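You operate a simulated robot arm through the tools that you are given. There is no shell and no other tool. Be economical: measure what you need, move in short steps, check, and stop when the job is done.

Carry out the task below with a simulated robot arm. There is one attempt and no reset: what you move stays moved.

TASK
Take the orange rubber block and put it on the grey board.

It is judged by the outcome, as a careful person would: the job done as asked, and still so three seconds after it is handed in. It fails if anything else is knocked over, pushed out of place, dropped, spilled or broken.

THE ROBOT
A 6-joint arm with a two-finger parallel gripper, fixed in place. Base frame: the origin is at the foot of the arm, x ahead of it, y to its left, z up; the work surface is at about z = 0. Readings come in m, rad, newtons and seconds.
With the tool pointing down near the work surface it reaches from about 0.14 to 0.58 m from the base axis. Its first joint turns from -1.152 to 1.152 rad. Payload 2.1 kg.
The tool frame sits at the grasp point between the pads (the TCP): z along the fingers, y along the line on which they close. The tips reach 0.03 m beyond it. Largest opening 0.094 m; finger width 0.028, thickness 0.01; the body of the gripper, 0.05 by 0.096 m, starts 0.055 m behind the TCP.
Orientation is told as [roll, pitch, yaw] about the base's x, y, z axes, in that order, counted from this pose: with the fingers straight down and closing along the base's y, the tool's x points along the base's -x, its y along +y and its z along -z.

THE INTERFACE
- The arm moves only by the tool step_arm. Its argument "commands" is a list of rows, each an object (a shift or turn left out is 0, a gripper value left out holds the last) with "dp": the shift along the tool's x, y, z in m, a list of three; "rot": the turn, a rotation vector about the tool's x, y, z in rad, a list of three; "hand": the closure, from 0 (fully open) to 1 (shut). In form: [{"dp": [x, y, z], "rot": [ax, ay, az], "hand": hand}, ...]. A call has 1 to 10 rows; each row is the pose to reach, as a shift and turn from the pose commanded when the call began, along the tool's axes at that moment. Each row takes 0.2 s and may step no farther than 0.05 m and 0.15 rad from the row before; otherwise, or with a gripper value out of range, the whole call is refused. Where a pose cannot be reached the arm comes as near as it can. A force on the tool above 40 N (or 10 N above the force at the start of the call, whichever is more), or a blocked arm, ends the call early, and 0.2 s more pass. The fingers move at their own pace (about 0.072 m/s each) and stop on an object; they squeeze with about 44 N. The grip force told is the motor's: it shows also when the fingers shut on nothing. Time passes only in rows, and 0.2 s behind the last, so rows that repeat a pose let the fingers close. It gives the time, the measured TCP pose, the force on the tool (base axes), the opening and the grip force at its end, in the units of the frame above (readings bear some noise), and new pictures: "show" is both (left out), scene, wrist or none.
- Cameras (640 x 400 px; columns grow to the right, rows downward): "scene" is fixed at [0.0397, -0.3592, 0.4862]; the picture's right is [0.90, -0.43, 0.00], its down [-0.23, -0.50, -0.83] and it looks along [0.36, 0.76, -0.55] (base axes); focal length 343 px, centre (320, 200). "wrist" rides on the gripper at [0.076, 0.014, -0.102] in the tool frame; the picture's right is [-0.18, 0.98, 0.00], its down [-0.75, -0.14, -0.64] and it looks along [-0.63, -0.12, 0.77] (tool axes); focal length 243 px, centre (320, 200). There is no depth. A picture from a camera that has moved, and an enlarged one, comes with that camera's place and axes in the base frame and with its lens.
- zoom(camera, box): a new picture of the part [left, top, right, bottom] of that camera's present view, enlarged. No time passes.
- finish_job(): hands the job in; it is judged then, once.

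Work in short steps. Places have to be worked out from the pictures, the camera data and where the tool is seen: move nearer, look again, correct. Check each grasp and each placing, and mend what went wrong. You have 90 turns and 170 pictures in all, those below and enlarged ones among them. Open the gripper and draw the arm clear of the work before you hand the job in, unless the task says otherwise; then end with one line.

The tools are called as a command line: name --argument value ..., lists and objects as JSON in quotes. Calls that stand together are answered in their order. step_arm: Moves the arm, as the interface text tells. Its arguments: {"type":"object","properties":{"commands":{"type":"array","items":{"type":"object","properties":{"dp":{"type":"array","items":{"type":"number"}},"rot":{"type":"array","items":{"type":"number"}},"hand":{"type":"number"}}}},"show":{"type":"string","enum":["both","scene","wrist","none"]}},"required":["commands"]} The other tools are called the same way: zoom (camera, box) takes an enlarged picture of a part of a camera's view; finish_job () hands the job in.

At the start:

```text
time: 0.0
position: [0.2851, 0.1704, 0.2765]
orientation: [0.0, 0.0, 0.0]
contact_force: [-0.5, 0.7, 0.5]
gripper_width: 0.0941
finger_force: 0.0
```

scene: 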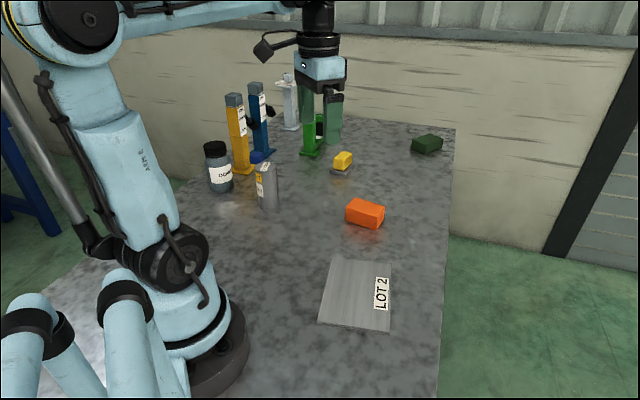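
wrist: 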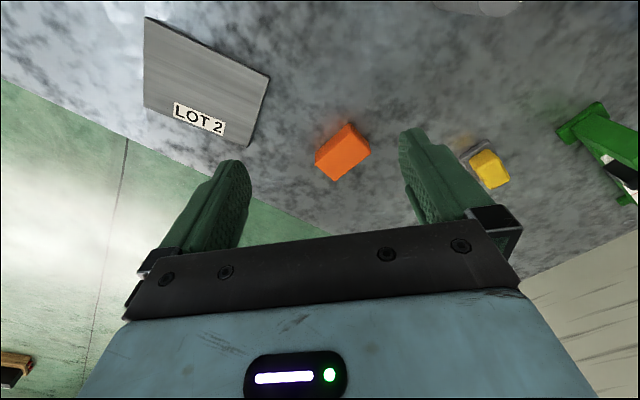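

I will enlarge the block and board in the scene view to measure them.

zoom --camera "scene" --box '[300, 180, 420, 255]'

zoom --camera "scene" --box '[300, 240, 428, 340]'

zoom --camera "wrist" --box '[240, 80, 440, 205]'

```text
5.33 times, centred on (360, 218) of scene
camera zoom: at [0.0397, -0.3592, 0.4862], right [0.9, -0.43, 0.0], down [-0.23, -0.5, -0.83], along [0.36, 0.76, -0.55], focal length 1829 px, centre (107, 107)
```

zoom: 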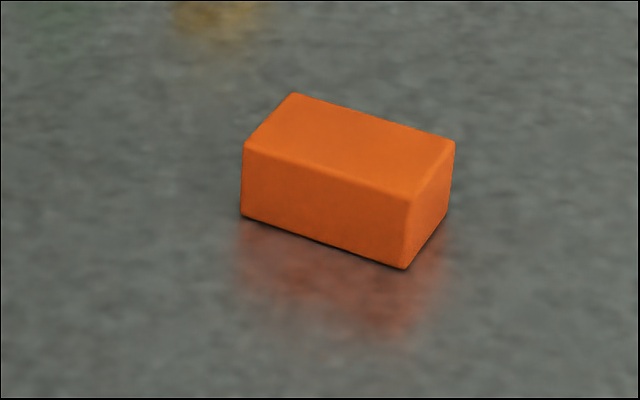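

```text
4.00 times, centred on (364, 290) of scene
camera zoom: at [0.0397, -0.3592, 0.4862], right [0.9, -0.43, 0.0], down [-0.23, -0.5, -0.83], along [0.36, 0.76, -0.55], focal length 1372 px, centre (144, -160)
```

zoom: 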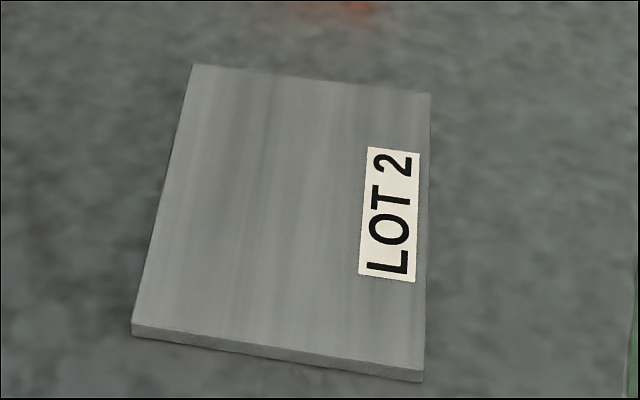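

```text
3.20 times, centred on (340, 142) of wrist
camera zoom: at [0.2077, 0.185, 0.3775], right [0.18, 0.98, 0.0], down [0.75, -0.14, 0.64], along [0.63, -0.12, -0.77], focal length 776 px, centre (256, 384)
```

zoom: 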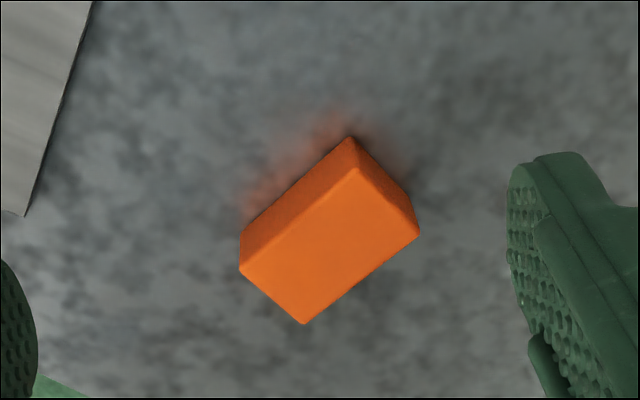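

From the scene view, the block is about 0.078 x 0.047 x 0.038 m, centred near (0.416, 0.189), with its short side at about 35° to x. The board is centred near (0.289, 0.004), with its top at about z 0.007. I move above the block and turn the tool so it closes along the short side.

step_arm --commands '[{"dp": [-0.019, 0.003, 0.018], "rot": [0, 0, 0.137], "hand": 0}, {"dp": [-0.037, 0.005, 0.036], "rot": [0, 0, 0.274]}, {"dp": [-0.056, 0.008, 0.054], "rot": [0, 0, 0.411]}, {"dp": [-0.075, 0.011, 0.072], "rot": [0, 0, 0.548]}, {"dp": [-0.094, 0.014, 0.091], "rot": [0, 0, 0.685]}, {"dp": [-0.112, 0.016, 0.109], "rot": [0, 0, 0.822]}, {"dp": [-0.131, 0.019, 0.127], "rot": [0, 0, 0.957]}, {"dp": [-0.131, 0.019, 0.127], "rot": [0, 0, 0.957]}]'

```text
time: 1.8
position: [0.4167, 0.1906, 0.1491]
orientation: [0.001, 0.0, -0.96]
contact_force: [-0.1, -0.6, -0.2]
gripper_width: 0.0938
finger_force: 0.0
camera wrist: at [0.3828, 0.2604, 0.2509], right [0.91, 0.41, 0.0], down [0.32, -0.7, 0.64], along [0.27, -0.58, -0.77], focal length 243 px, centre (320, 200)
```

scene: 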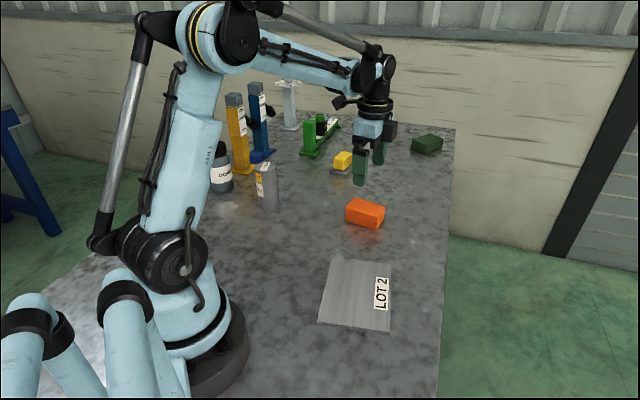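
wrist: 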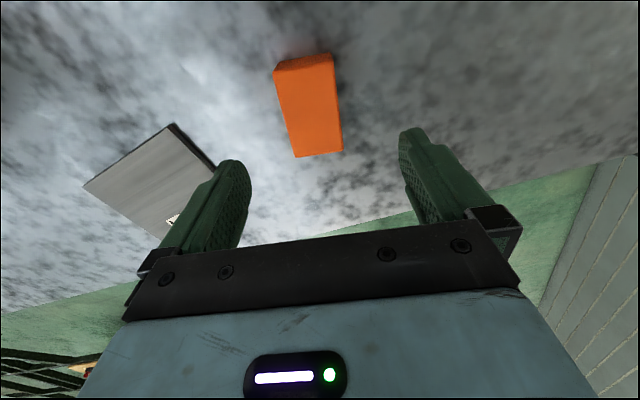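

The block sits between the fingers; I'll enlarge the wrist view to refine its centre.

zoom --camera "wrist" --box '[230, 40, 390, 165]'

```text
3.20 times, centred on (310, 102) of wrist
camera zoom: at [0.3828, 0.2604, 0.2509], right [0.91, 0.41, 0.0], down [0.32, -0.7, 0.64], along [0.27, -0.58, -0.77], focal length 776 px, centre (352, 512)
```

zoom: 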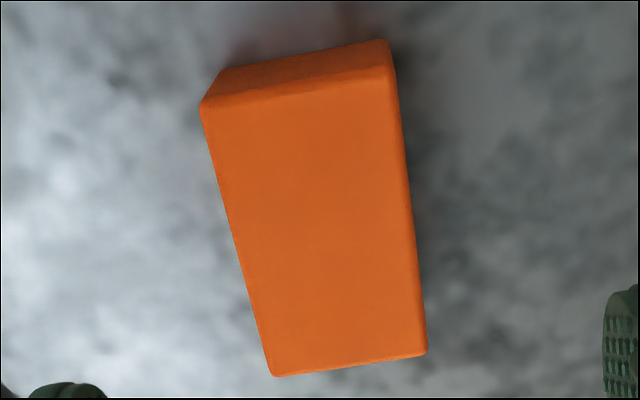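

The wrist view puts the centre at about (0.410, 0.185) and the scene view at (0.416, 0.189). I use the mean, which is a shift of about -5 mm along the closing line, and descend to z≈0.036.

step_arm --commands '[{"dp": [0, -0.005, 0.03]}, {"dp": [0, -0.005, 0.06]}, {"dp": [0, -0.005, 0.085]}, {"dp": [0, -0.005, 0.1]}, {"dp": [0, -0.005, 0.113]}, {"dp": [0, -0.005, 0.113]}]'

```text
time: 3.2
position: [0.4121, 0.1863, 0.036]
orientation: [0.001, 0.001, -0.959]
contact_force: [0.0, -0.2, 1.3]
gripper_width: 0.0944
finger_force: 0.0
camera wrist: at [0.3787, 0.2575, 0.1381], right [0.91, 0.42, 0.0], down [0.32, -0.7, 0.64], along [0.27, -0.58, -0.77], focal length 243 px, centre (320, 200)
```

scene: 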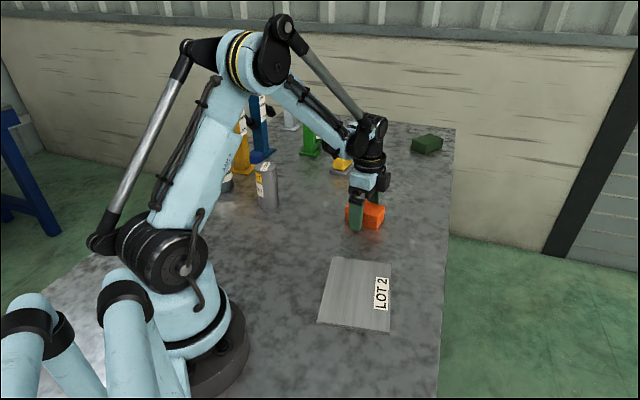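
wrist: 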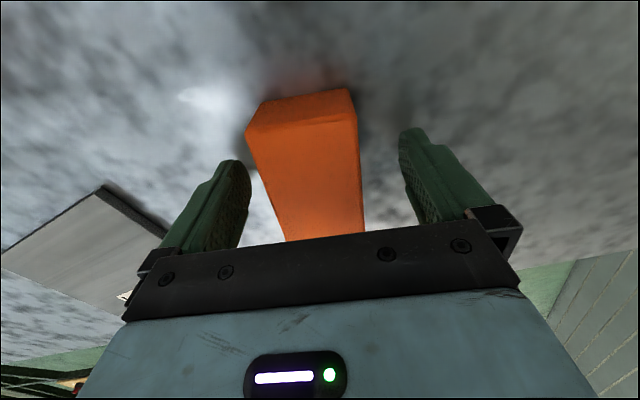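

The fingers straddle the block at z 0.036, so I close on it.

step_arm --commands '[{"hand": 1}, {"hand": 1}, {"hand": 1}, {"hand": 1}, {"hand": 1}]'

```text
time: 4.4
position: [0.4109, 0.1872, 0.0357]
orientation: [0.002, 0.0, -0.958]
contact_force: [0.7, 1.1, -0.5]
gripper_width: 0.0537
finger_force: 43.7
camera wrist: at [0.3786, 0.2575, 0.1383], right [0.91, 0.42, 0.0], down [0.32, -0.7, 0.64], along [0.27, -0.58, -0.77], focal length 243 px, centre (320, 200)
```

scene: 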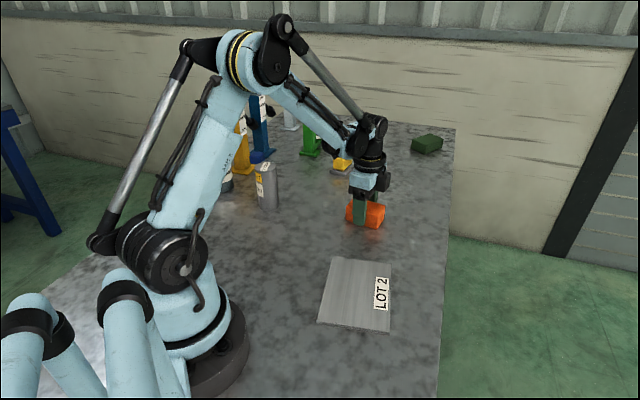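
wrist: 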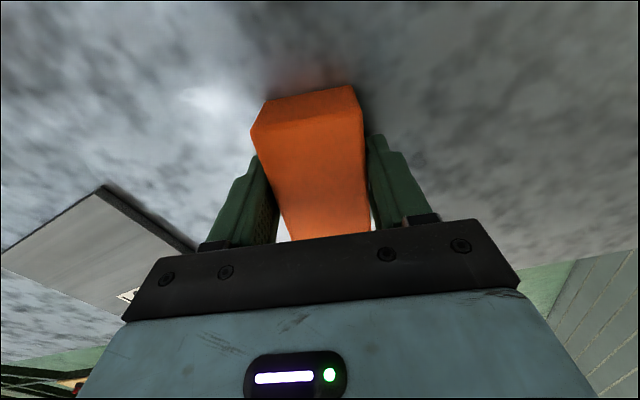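

The grip force is 44 N with the opening at 0.054 m, slightly wider than I estimated. I hold for a moment, then lift gently and check.

step_arm --commands '[{"hand": 1}, {"hand": 1}, {"dp": [0, 0, -0.01]}, {"dp": [0, 0, -0.03]}, {"dp": [0, 0, -0.055]}, {"dp": [0, 0, -0.08]}, {"dp": [0, 0, -0.08]}]'

```text
time: 6.0
position: [0.4115, 0.1851, 0.1155]
orientation: [0.001, 0.0, -0.959]
contact_force: [0.1, -0.5, -1.0]
gripper_width: 0.0
finger_force: 32.9
camera wrist: at [0.3792, 0.2568, 0.2181], right [0.91, 0.42, 0.0], down [0.32, -0.7, 0.64], along [0.27, -0.58, -0.77], focal length 243 px, centre (320, 200)
```

scene: 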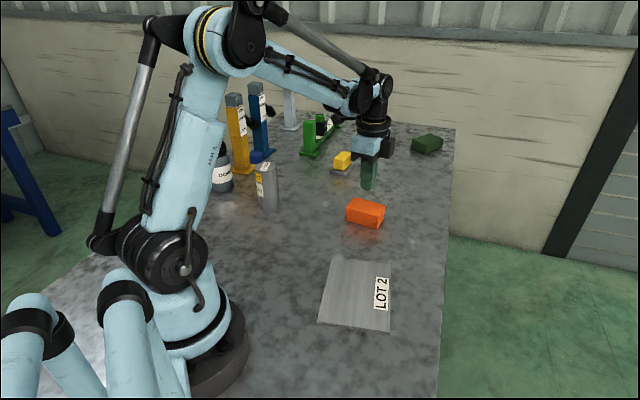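
wrist: 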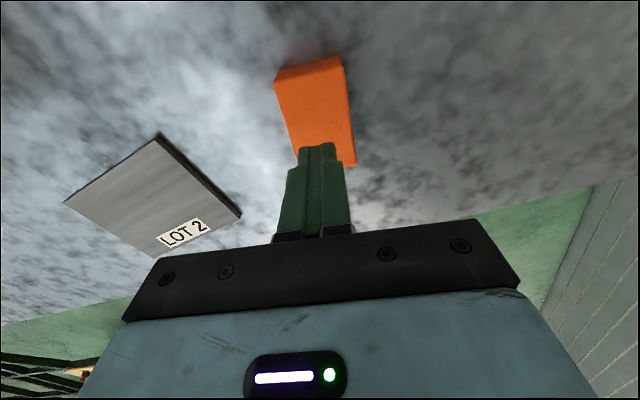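

The fingers shut on nothing, so the block slipped out, but it seems to still be in its place. I look closely at its shape and position.

zoom --camera "scene" --box '[330, 185, 400, 240]'

zoom --camera "wrist" --box '[250, 40, 378, 170]'

```text
7.27 times, centred on (365, 212) of scene
camera zoom: at [0.0398, -0.3592, 0.4862], right [0.9, -0.43, 0.0], down [-0.23, -0.5, -0.83], along [0.36, 0.76, -0.55], focal length 2494 px, centre (-7, 109)
```

zoom: 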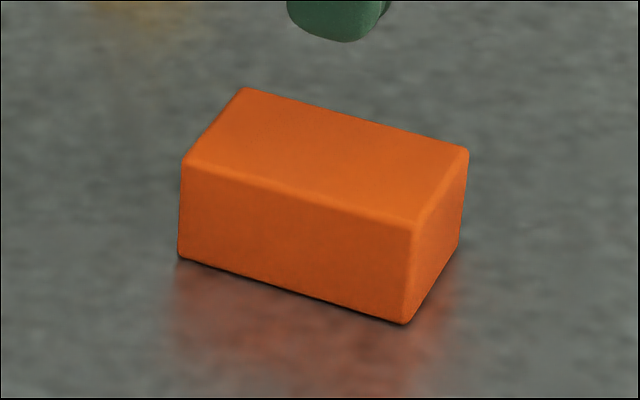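

```text
3.08 times, centred on (314, 105) of wrist
camera zoom: at [0.3792, 0.2568, 0.2181], right [0.91, 0.42, 0.0], down [0.32, -0.7, 0.64], along [0.27, -0.58, -0.77], focal length 746 px, centre (338, 492)
```

zoom: 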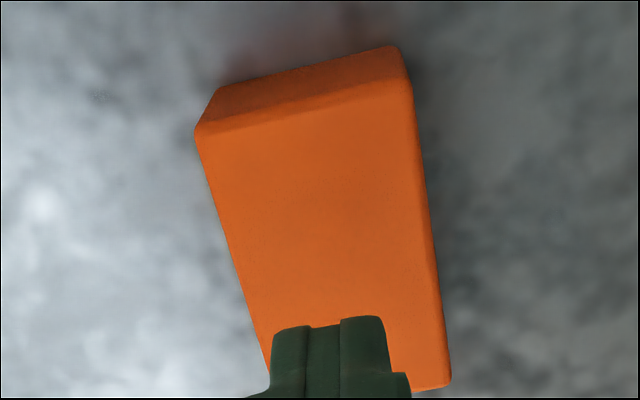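

The block is unmoved and upright, a plain box with rounded edges, and the yaw still matches. My grip was high: the TCP was near the block's top edge. I reopen, go a few mm lower, and test the grip in stages.

step_arm --commands '[{"hand": 0}, {"hand": 0}, {"hand": 0}, {"hand": 0}, {"dp": [0, 0, 0.03]}, {"dp": [0, 0, 0.055]}, {"dp": [0, 0, 0.075]}, {"dp": [0, 0, 0.083]}, {"dp": [0, 0, 0.083]}]' --show "wrist"

step_arm --commands '[{"hand": 1}, {"hand": 1}, {"hand": 1}, {"hand": 1}, {"hand": 1}]' --show "both"

```text
time: 8.0
position: [0.4105, 0.1863, 0.0304]
orientation: [0.001, -0.001, -0.96]
contact_force: [-0.1, 0.6, -0.2]
gripper_width: 0.0937
finger_force: 0.2
camera wrist: at [0.3785, 0.2571, 0.1337], right [0.91, 0.42, 0.0], down [0.32, -0.7, 0.64], along [0.27, -0.58, -0.77], focal length 243 px, centre (320, 200)
```

wrist: 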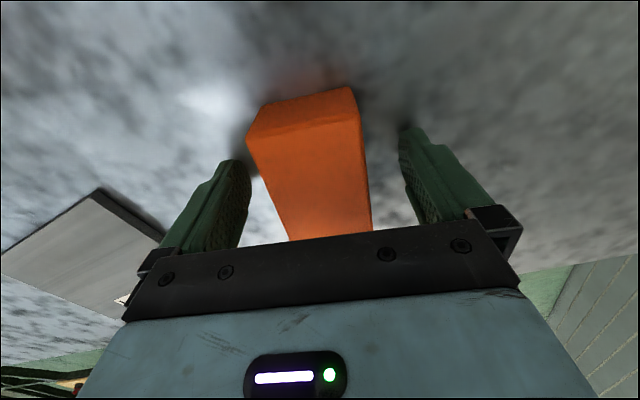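

```text
time: 9.2
position: [0.4119, 0.187, 0.0317]
orientation: [0.001, 0.0, -0.957]
contact_force: [0.0, -0.3, 0.3]
gripper_width: 0.0542
finger_force: 44.0
camera wrist: at [0.3786, 0.2571, 0.1339], right [0.91, 0.42, 0.0], down [0.32, -0.7, 0.64], along [0.27, -0.58, -0.77], focal length 243 px, centre (320, 200)
```

scene: 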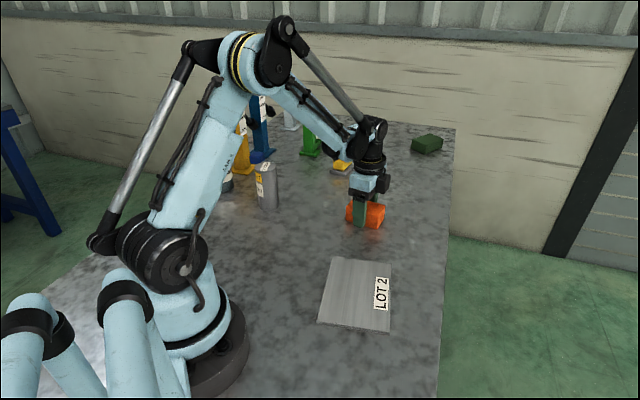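
wrist: 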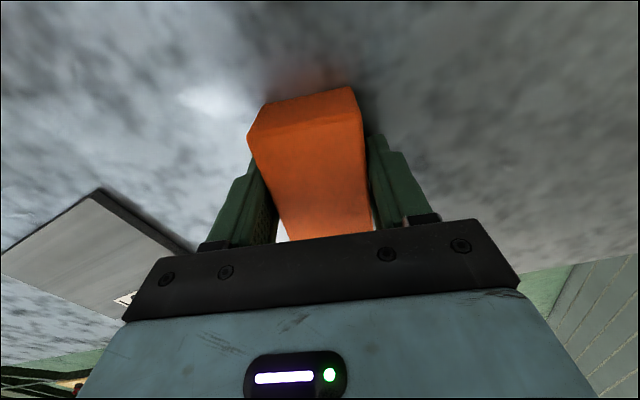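

It is gripped again at 0.054 m and 44 N, now lower. I raise it only 8 mm, slowly, and read the force.

step_arm --commands '[{"dp": [0, 0, -0.001]}, {"dp": [0, 0, -0.002]}, {"dp": [0, 0, -0.004]}, {"dp": [0, 0, -0.006]}, {"dp": [0, 0, -0.008]}]' --show "both"

```text
time: 10.4
position: [0.4108, 0.1865, 0.0411]
orientation: [-0.001, 0.0, -0.958]
contact_force: [-0.3, 0.0, -2.0]
gripper_width: 0.054
finger_force: 44.2
camera wrist: at [0.3785, 0.2574, 0.1428], right [0.91, 0.42, 0.0], down [0.32, -0.7, 0.64], along [0.27, -0.58, -0.77], focal length 243 px, centre (320, 200)
```

scene: 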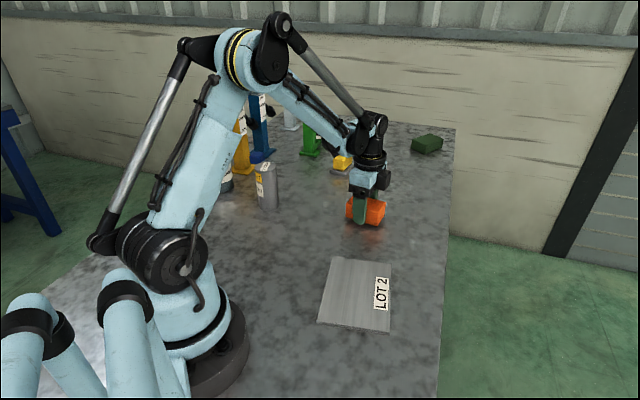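
wrist: 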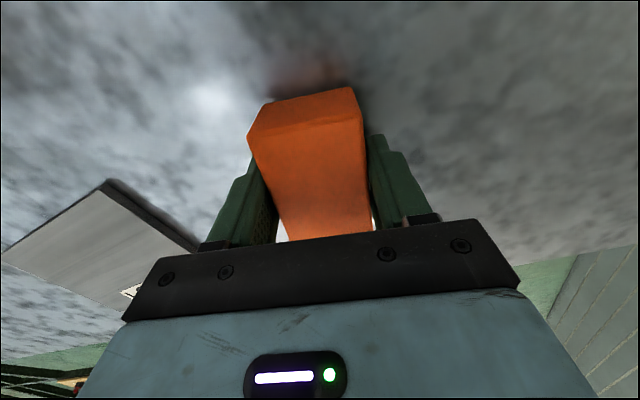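

The block is now lifting: the load is about 2 N and it keeps its place in the wrist view. I continue slowly, watching for creep.

step_arm --commands '[{"dp": [0, 0, -0.003]}, {"dp": [0, 0, -0.006]}, {"dp": [0, 0, -0.01]}, {"dp": [0, 0, -0.014]}, {"dp": [0, 0, -0.018]}, {"dp": [0, 0, -0.022]}, {"dp": [0, 0, -0.022]}]' --show "both"

```text
time: 12.0
position: [0.412, 0.1863, 0.0618]
orientation: [0.001, 0.0, -0.958]
contact_force: [-0.3, 0.0, -1.2]
gripper_width: 0.0539
finger_force: 43.7
camera wrist: at [0.3785, 0.2571, 0.1646], right [0.91, 0.42, 0.0], down [0.32, -0.7, 0.64], along [0.27, -0.58, -0.77], focal length 243 px, centre (320, 200)
```

scene: 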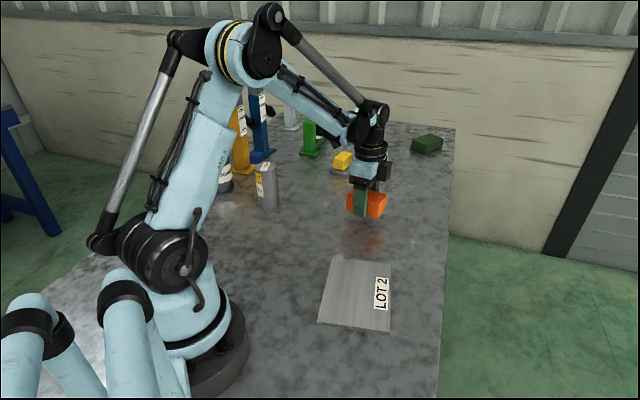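
wrist: 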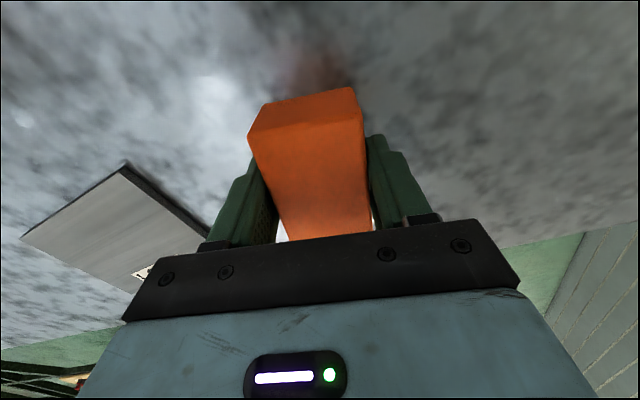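

It is held firmly with no creep, and the bottom is about 3 cm above the table. I carry it level and smoothly to above the board, near (0.279, 0.008), turning about 0.33 rad to align with the board.

step_arm --commands '[{"dp": [-0.0035, -0.0105, 0], "rot": [0, 0, -0.016]}, {"dp": [-0.0104, -0.0316, -0.002], "rot": [0, 0, -0.05]}, {"dp": [-0.018, -0.0549, -0.004], "rot": [0, 0, -0.086]}, {"dp": [-0.0264, -0.0802, -0.005], "rot": [0, 0, -0.125]}, {"dp": [-0.0348, -0.1055, -0.005], "rot": [0, 0, -0.165]}, {"dp": [-0.0431, -0.1308, -0.005], "rot": [0, 0, -0.205]}, {"dp": [-0.0514, -0.1561, -0.005], "rot": [0, 0, -0.244]}, {"dp": [-0.0591, -0.1793, -0.005], "rot": [0, 0, -0.28]}, {"dp": [-0.066, -0.2, -0.005], "rot": [0, 0, -0.314]}, {"dp": [-0.0695, -0.21, -0.005], "rot": [0, 0, -0.33]}]'

```text
time: 14.2
position: [0.2803, 0.0089, 0.067]
orientation: [0.001, 0.0, -0.626]
contact_force: [-0.3, 0.1, -1.3]
gripper_width: 0.0539
finger_force: 43.8
camera wrist: at [0.2261, 0.0651, 0.1697], right [0.73, 0.69, 0.0], down [0.53, -0.56, 0.64], along [0.44, -0.47, -0.77], focal length 243 px, centre (320, 200)
```

scene: 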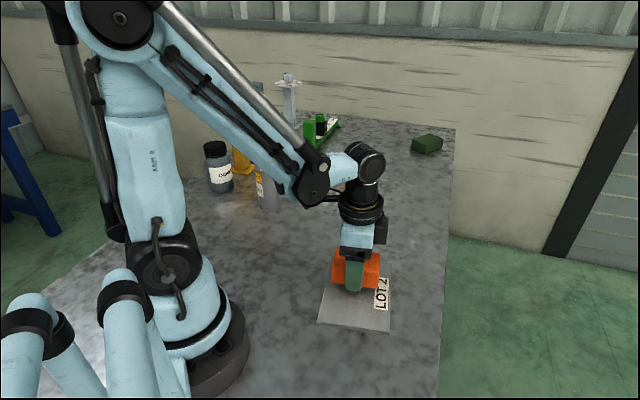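
wrist: 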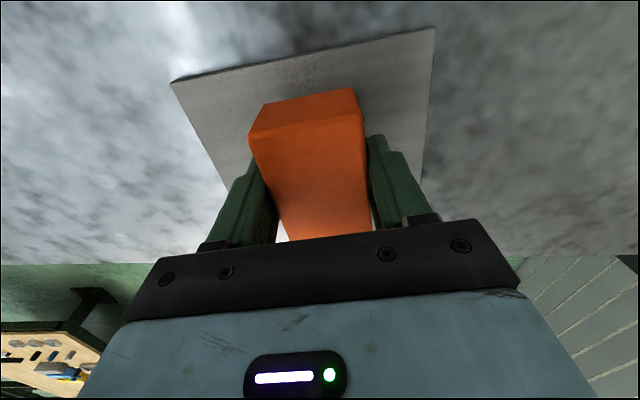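

The block is over the board with good margins: about 12 mm to the near-label-free edge, and centred along the length. I shift 4 mm away from the label and lower to just above contact.

step_arm --commands '[{"dp": [0.002, 0, 0.005]}, {"dp": [0.004, 0, 0.012]}, {"dp": [0.004, 0, 0.018]}, {"dp": [0.004, 0, 0.023]}, {"dp": [0.004, 0, 0.026]}, {"dp": [0.004, 0, 0.026]}]'

zoom --camera "scene" --box '[300, 240, 420, 340]'

```text
time: 15.6
position: [0.2774, 0.011, 0.0408]
orientation: [-0.001, 0.0, -0.628]
contact_force: [-0.3, 0.4, -1.6]
gripper_width: 0.054
finger_force: 44.7
camera wrist: at [0.2226, 0.0677, 0.1433], right [0.73, 0.69, 0.0], down [0.53, -0.56, 0.64], along [0.44, -0.47, -0.77], focal length 243 px, centre (320, 200)
```

scene: 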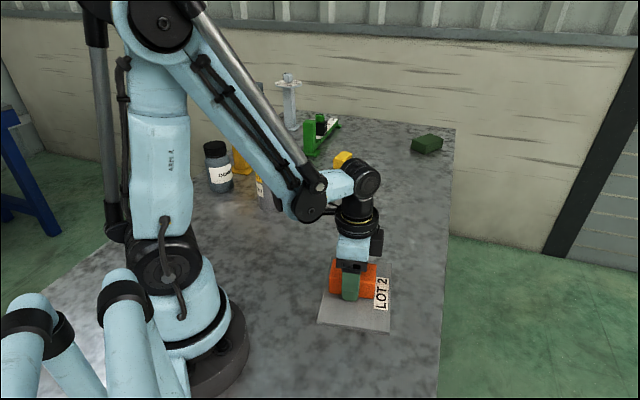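
wrist: 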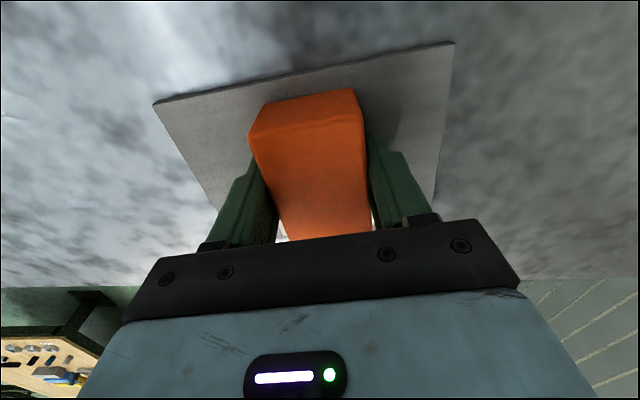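

```text
4.00 times, centred on (360, 290) of scene
camera zoom: at [0.0398, -0.3592, 0.4862], right [0.9, -0.43, 0.0], down [-0.23, -0.5, -0.83], along [0.36, 0.76, -0.55], focal length 1372 px, centre (160, -160)
```

zoom: 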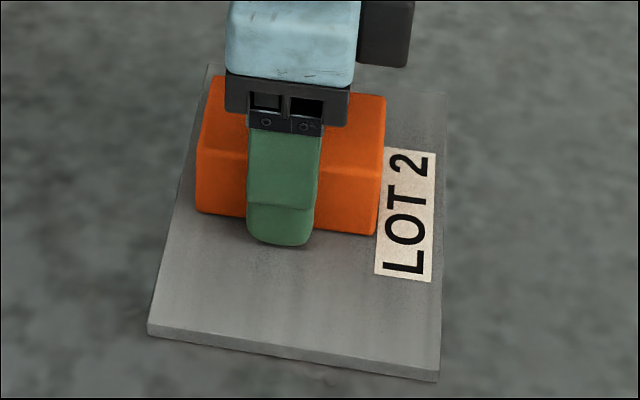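

It is aligned and just clear of the label, still hovering a little. I lower a few mm slowly until contact.

step_arm --commands '[{"dp": [0, 0, 0.001]}, {"dp": [0, 0, 0.002]}]' --show "none"

```text
time: 16.1
position: [0.2764, 0.011, 0.0398]
orientation: [-0.003, 0.002, -0.627]
contact_force: [-2.1, -0.2, 26.2]
gripper_width: 0.0541
finger_force: 43.8
stopped in row 2: the force on the tool passed its limit (the readings are from after the stop); the commanded pose is now the measured one
```

Contact is confirmed at z≈0.040. I open the gripper in place.

step_arm --commands '[{"hand": 1}, {"hand": 0.75}, {"hand": 0.3}, {"hand": 0}, {"hand": 0}, {"hand": 0}]'

zoom --camera "scene" --box '[300, 240, 420, 340]'

```text
time: 17.6
position: [0.2766, 0.0109, 0.0405]
orientation: [0.0, 0.002, -0.626]
contact_force: [0.3, -0.5, 0.9]
gripper_width: 0.094
finger_force: 0.0
camera wrist: at [0.2229, 0.0677, 0.1425], right [0.73, 0.69, 0.0], down [0.53, -0.56, 0.64], along [0.44, -0.47, -0.77], focal length 243 px, centre (320, 200)
```

scene: 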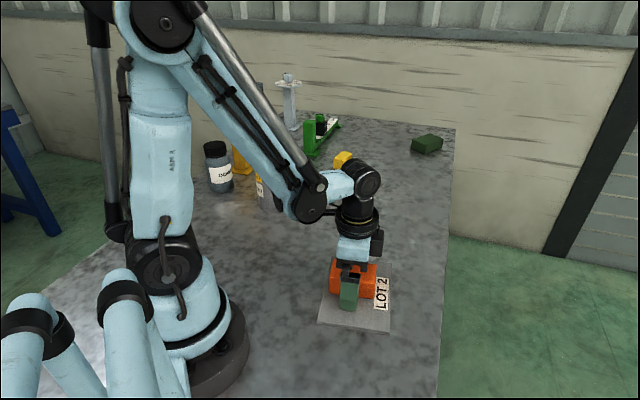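
wrist: 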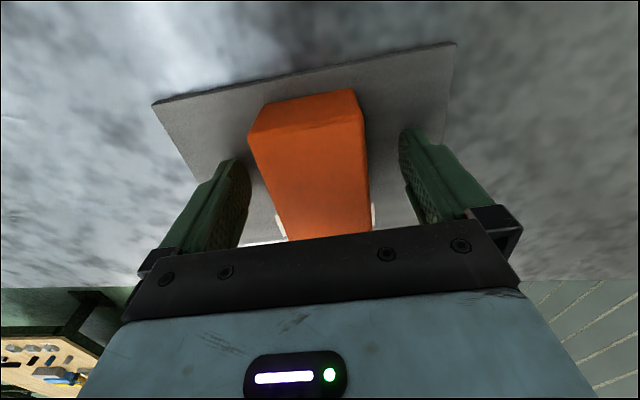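

```text
4.00 times, centred on (360, 290) of scene
camera zoom: at [0.0397, -0.3592, 0.4862], right [0.9, -0.43, 0.0], down [-0.23, -0.5, -0.83], along [0.36, 0.76, -0.55], focal length 1372 px, centre (160, -160)
```

zoom: 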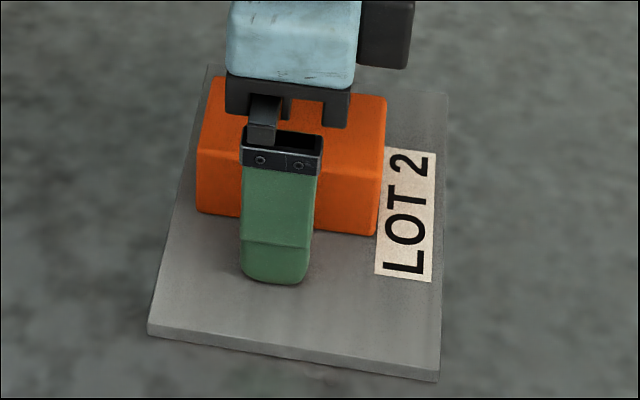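

The block is released and flat on the board, and the fingers are clear of it. I withdraw straight up.

step_arm --commands '[{"dp": [0, 0, -0.01]}, {"dp": [0, 0, -0.03]}, {"dp": [0, 0, -0.06]}, {"dp": [0, 0, -0.095]}, {"dp": [0, 0, -0.13]}, {"dp": [0, 0, -0.165]}, {"dp": [0, 0, -0.2]}, {"dp": [0, 0, -0.2]}]'

zoom --camera "scene" --box '[300, 240, 420, 340]'

```text
time: 19.4
position: [0.277, 0.011, 0.2405]
orientation: [0.001, 0.002, -0.626]
contact_force: [1.6, 0.6, 0.1]
gripper_width: 0.0939
finger_force: 0.1
camera wrist: at [0.2225, 0.0671, 0.3421], right [0.73, 0.69, 0.0], down [0.53, -0.56, 0.64], along [0.44, -0.47, -0.77], focal length 243 px, centre (320, 200)
```

scene: 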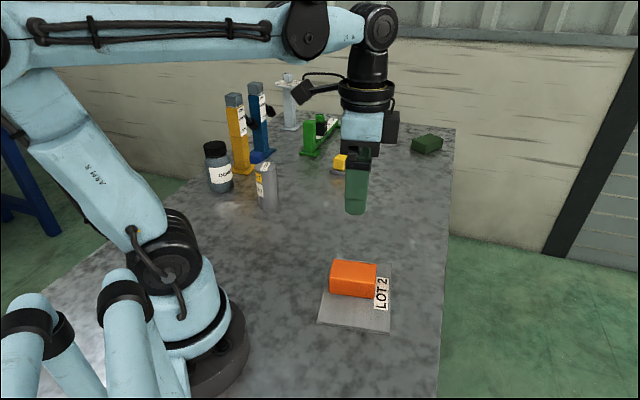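
wrist: 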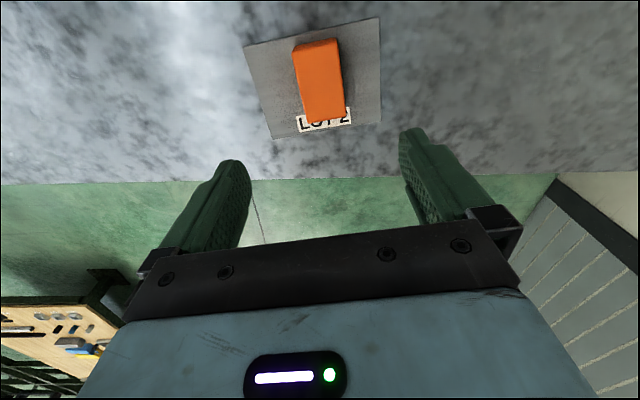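

```text
4.00 times, centred on (360, 290) of scene
camera zoom: at [0.0397, -0.3592, 0.4862], right [0.9, -0.43, 0.0], down [-0.23, -0.5, -0.83], along [0.36, 0.76, -0.55], focal length 1372 px, centre (160, -160)
```

zoom: 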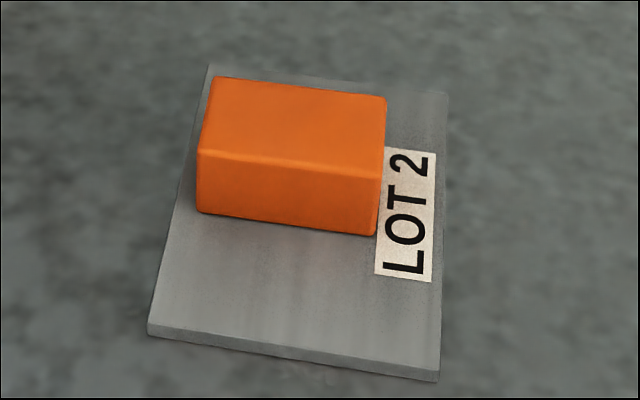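

The block rests flat and fully on the board. The board has not moved, nothing else is disturbed, and the arm is clear, so I hand it in.

finish_job

```text
The job is handed in.
```

The orange rubber block is on the grey board, flat and clear of its label; the first grasp slipped but the second held, and nothing else was moved.
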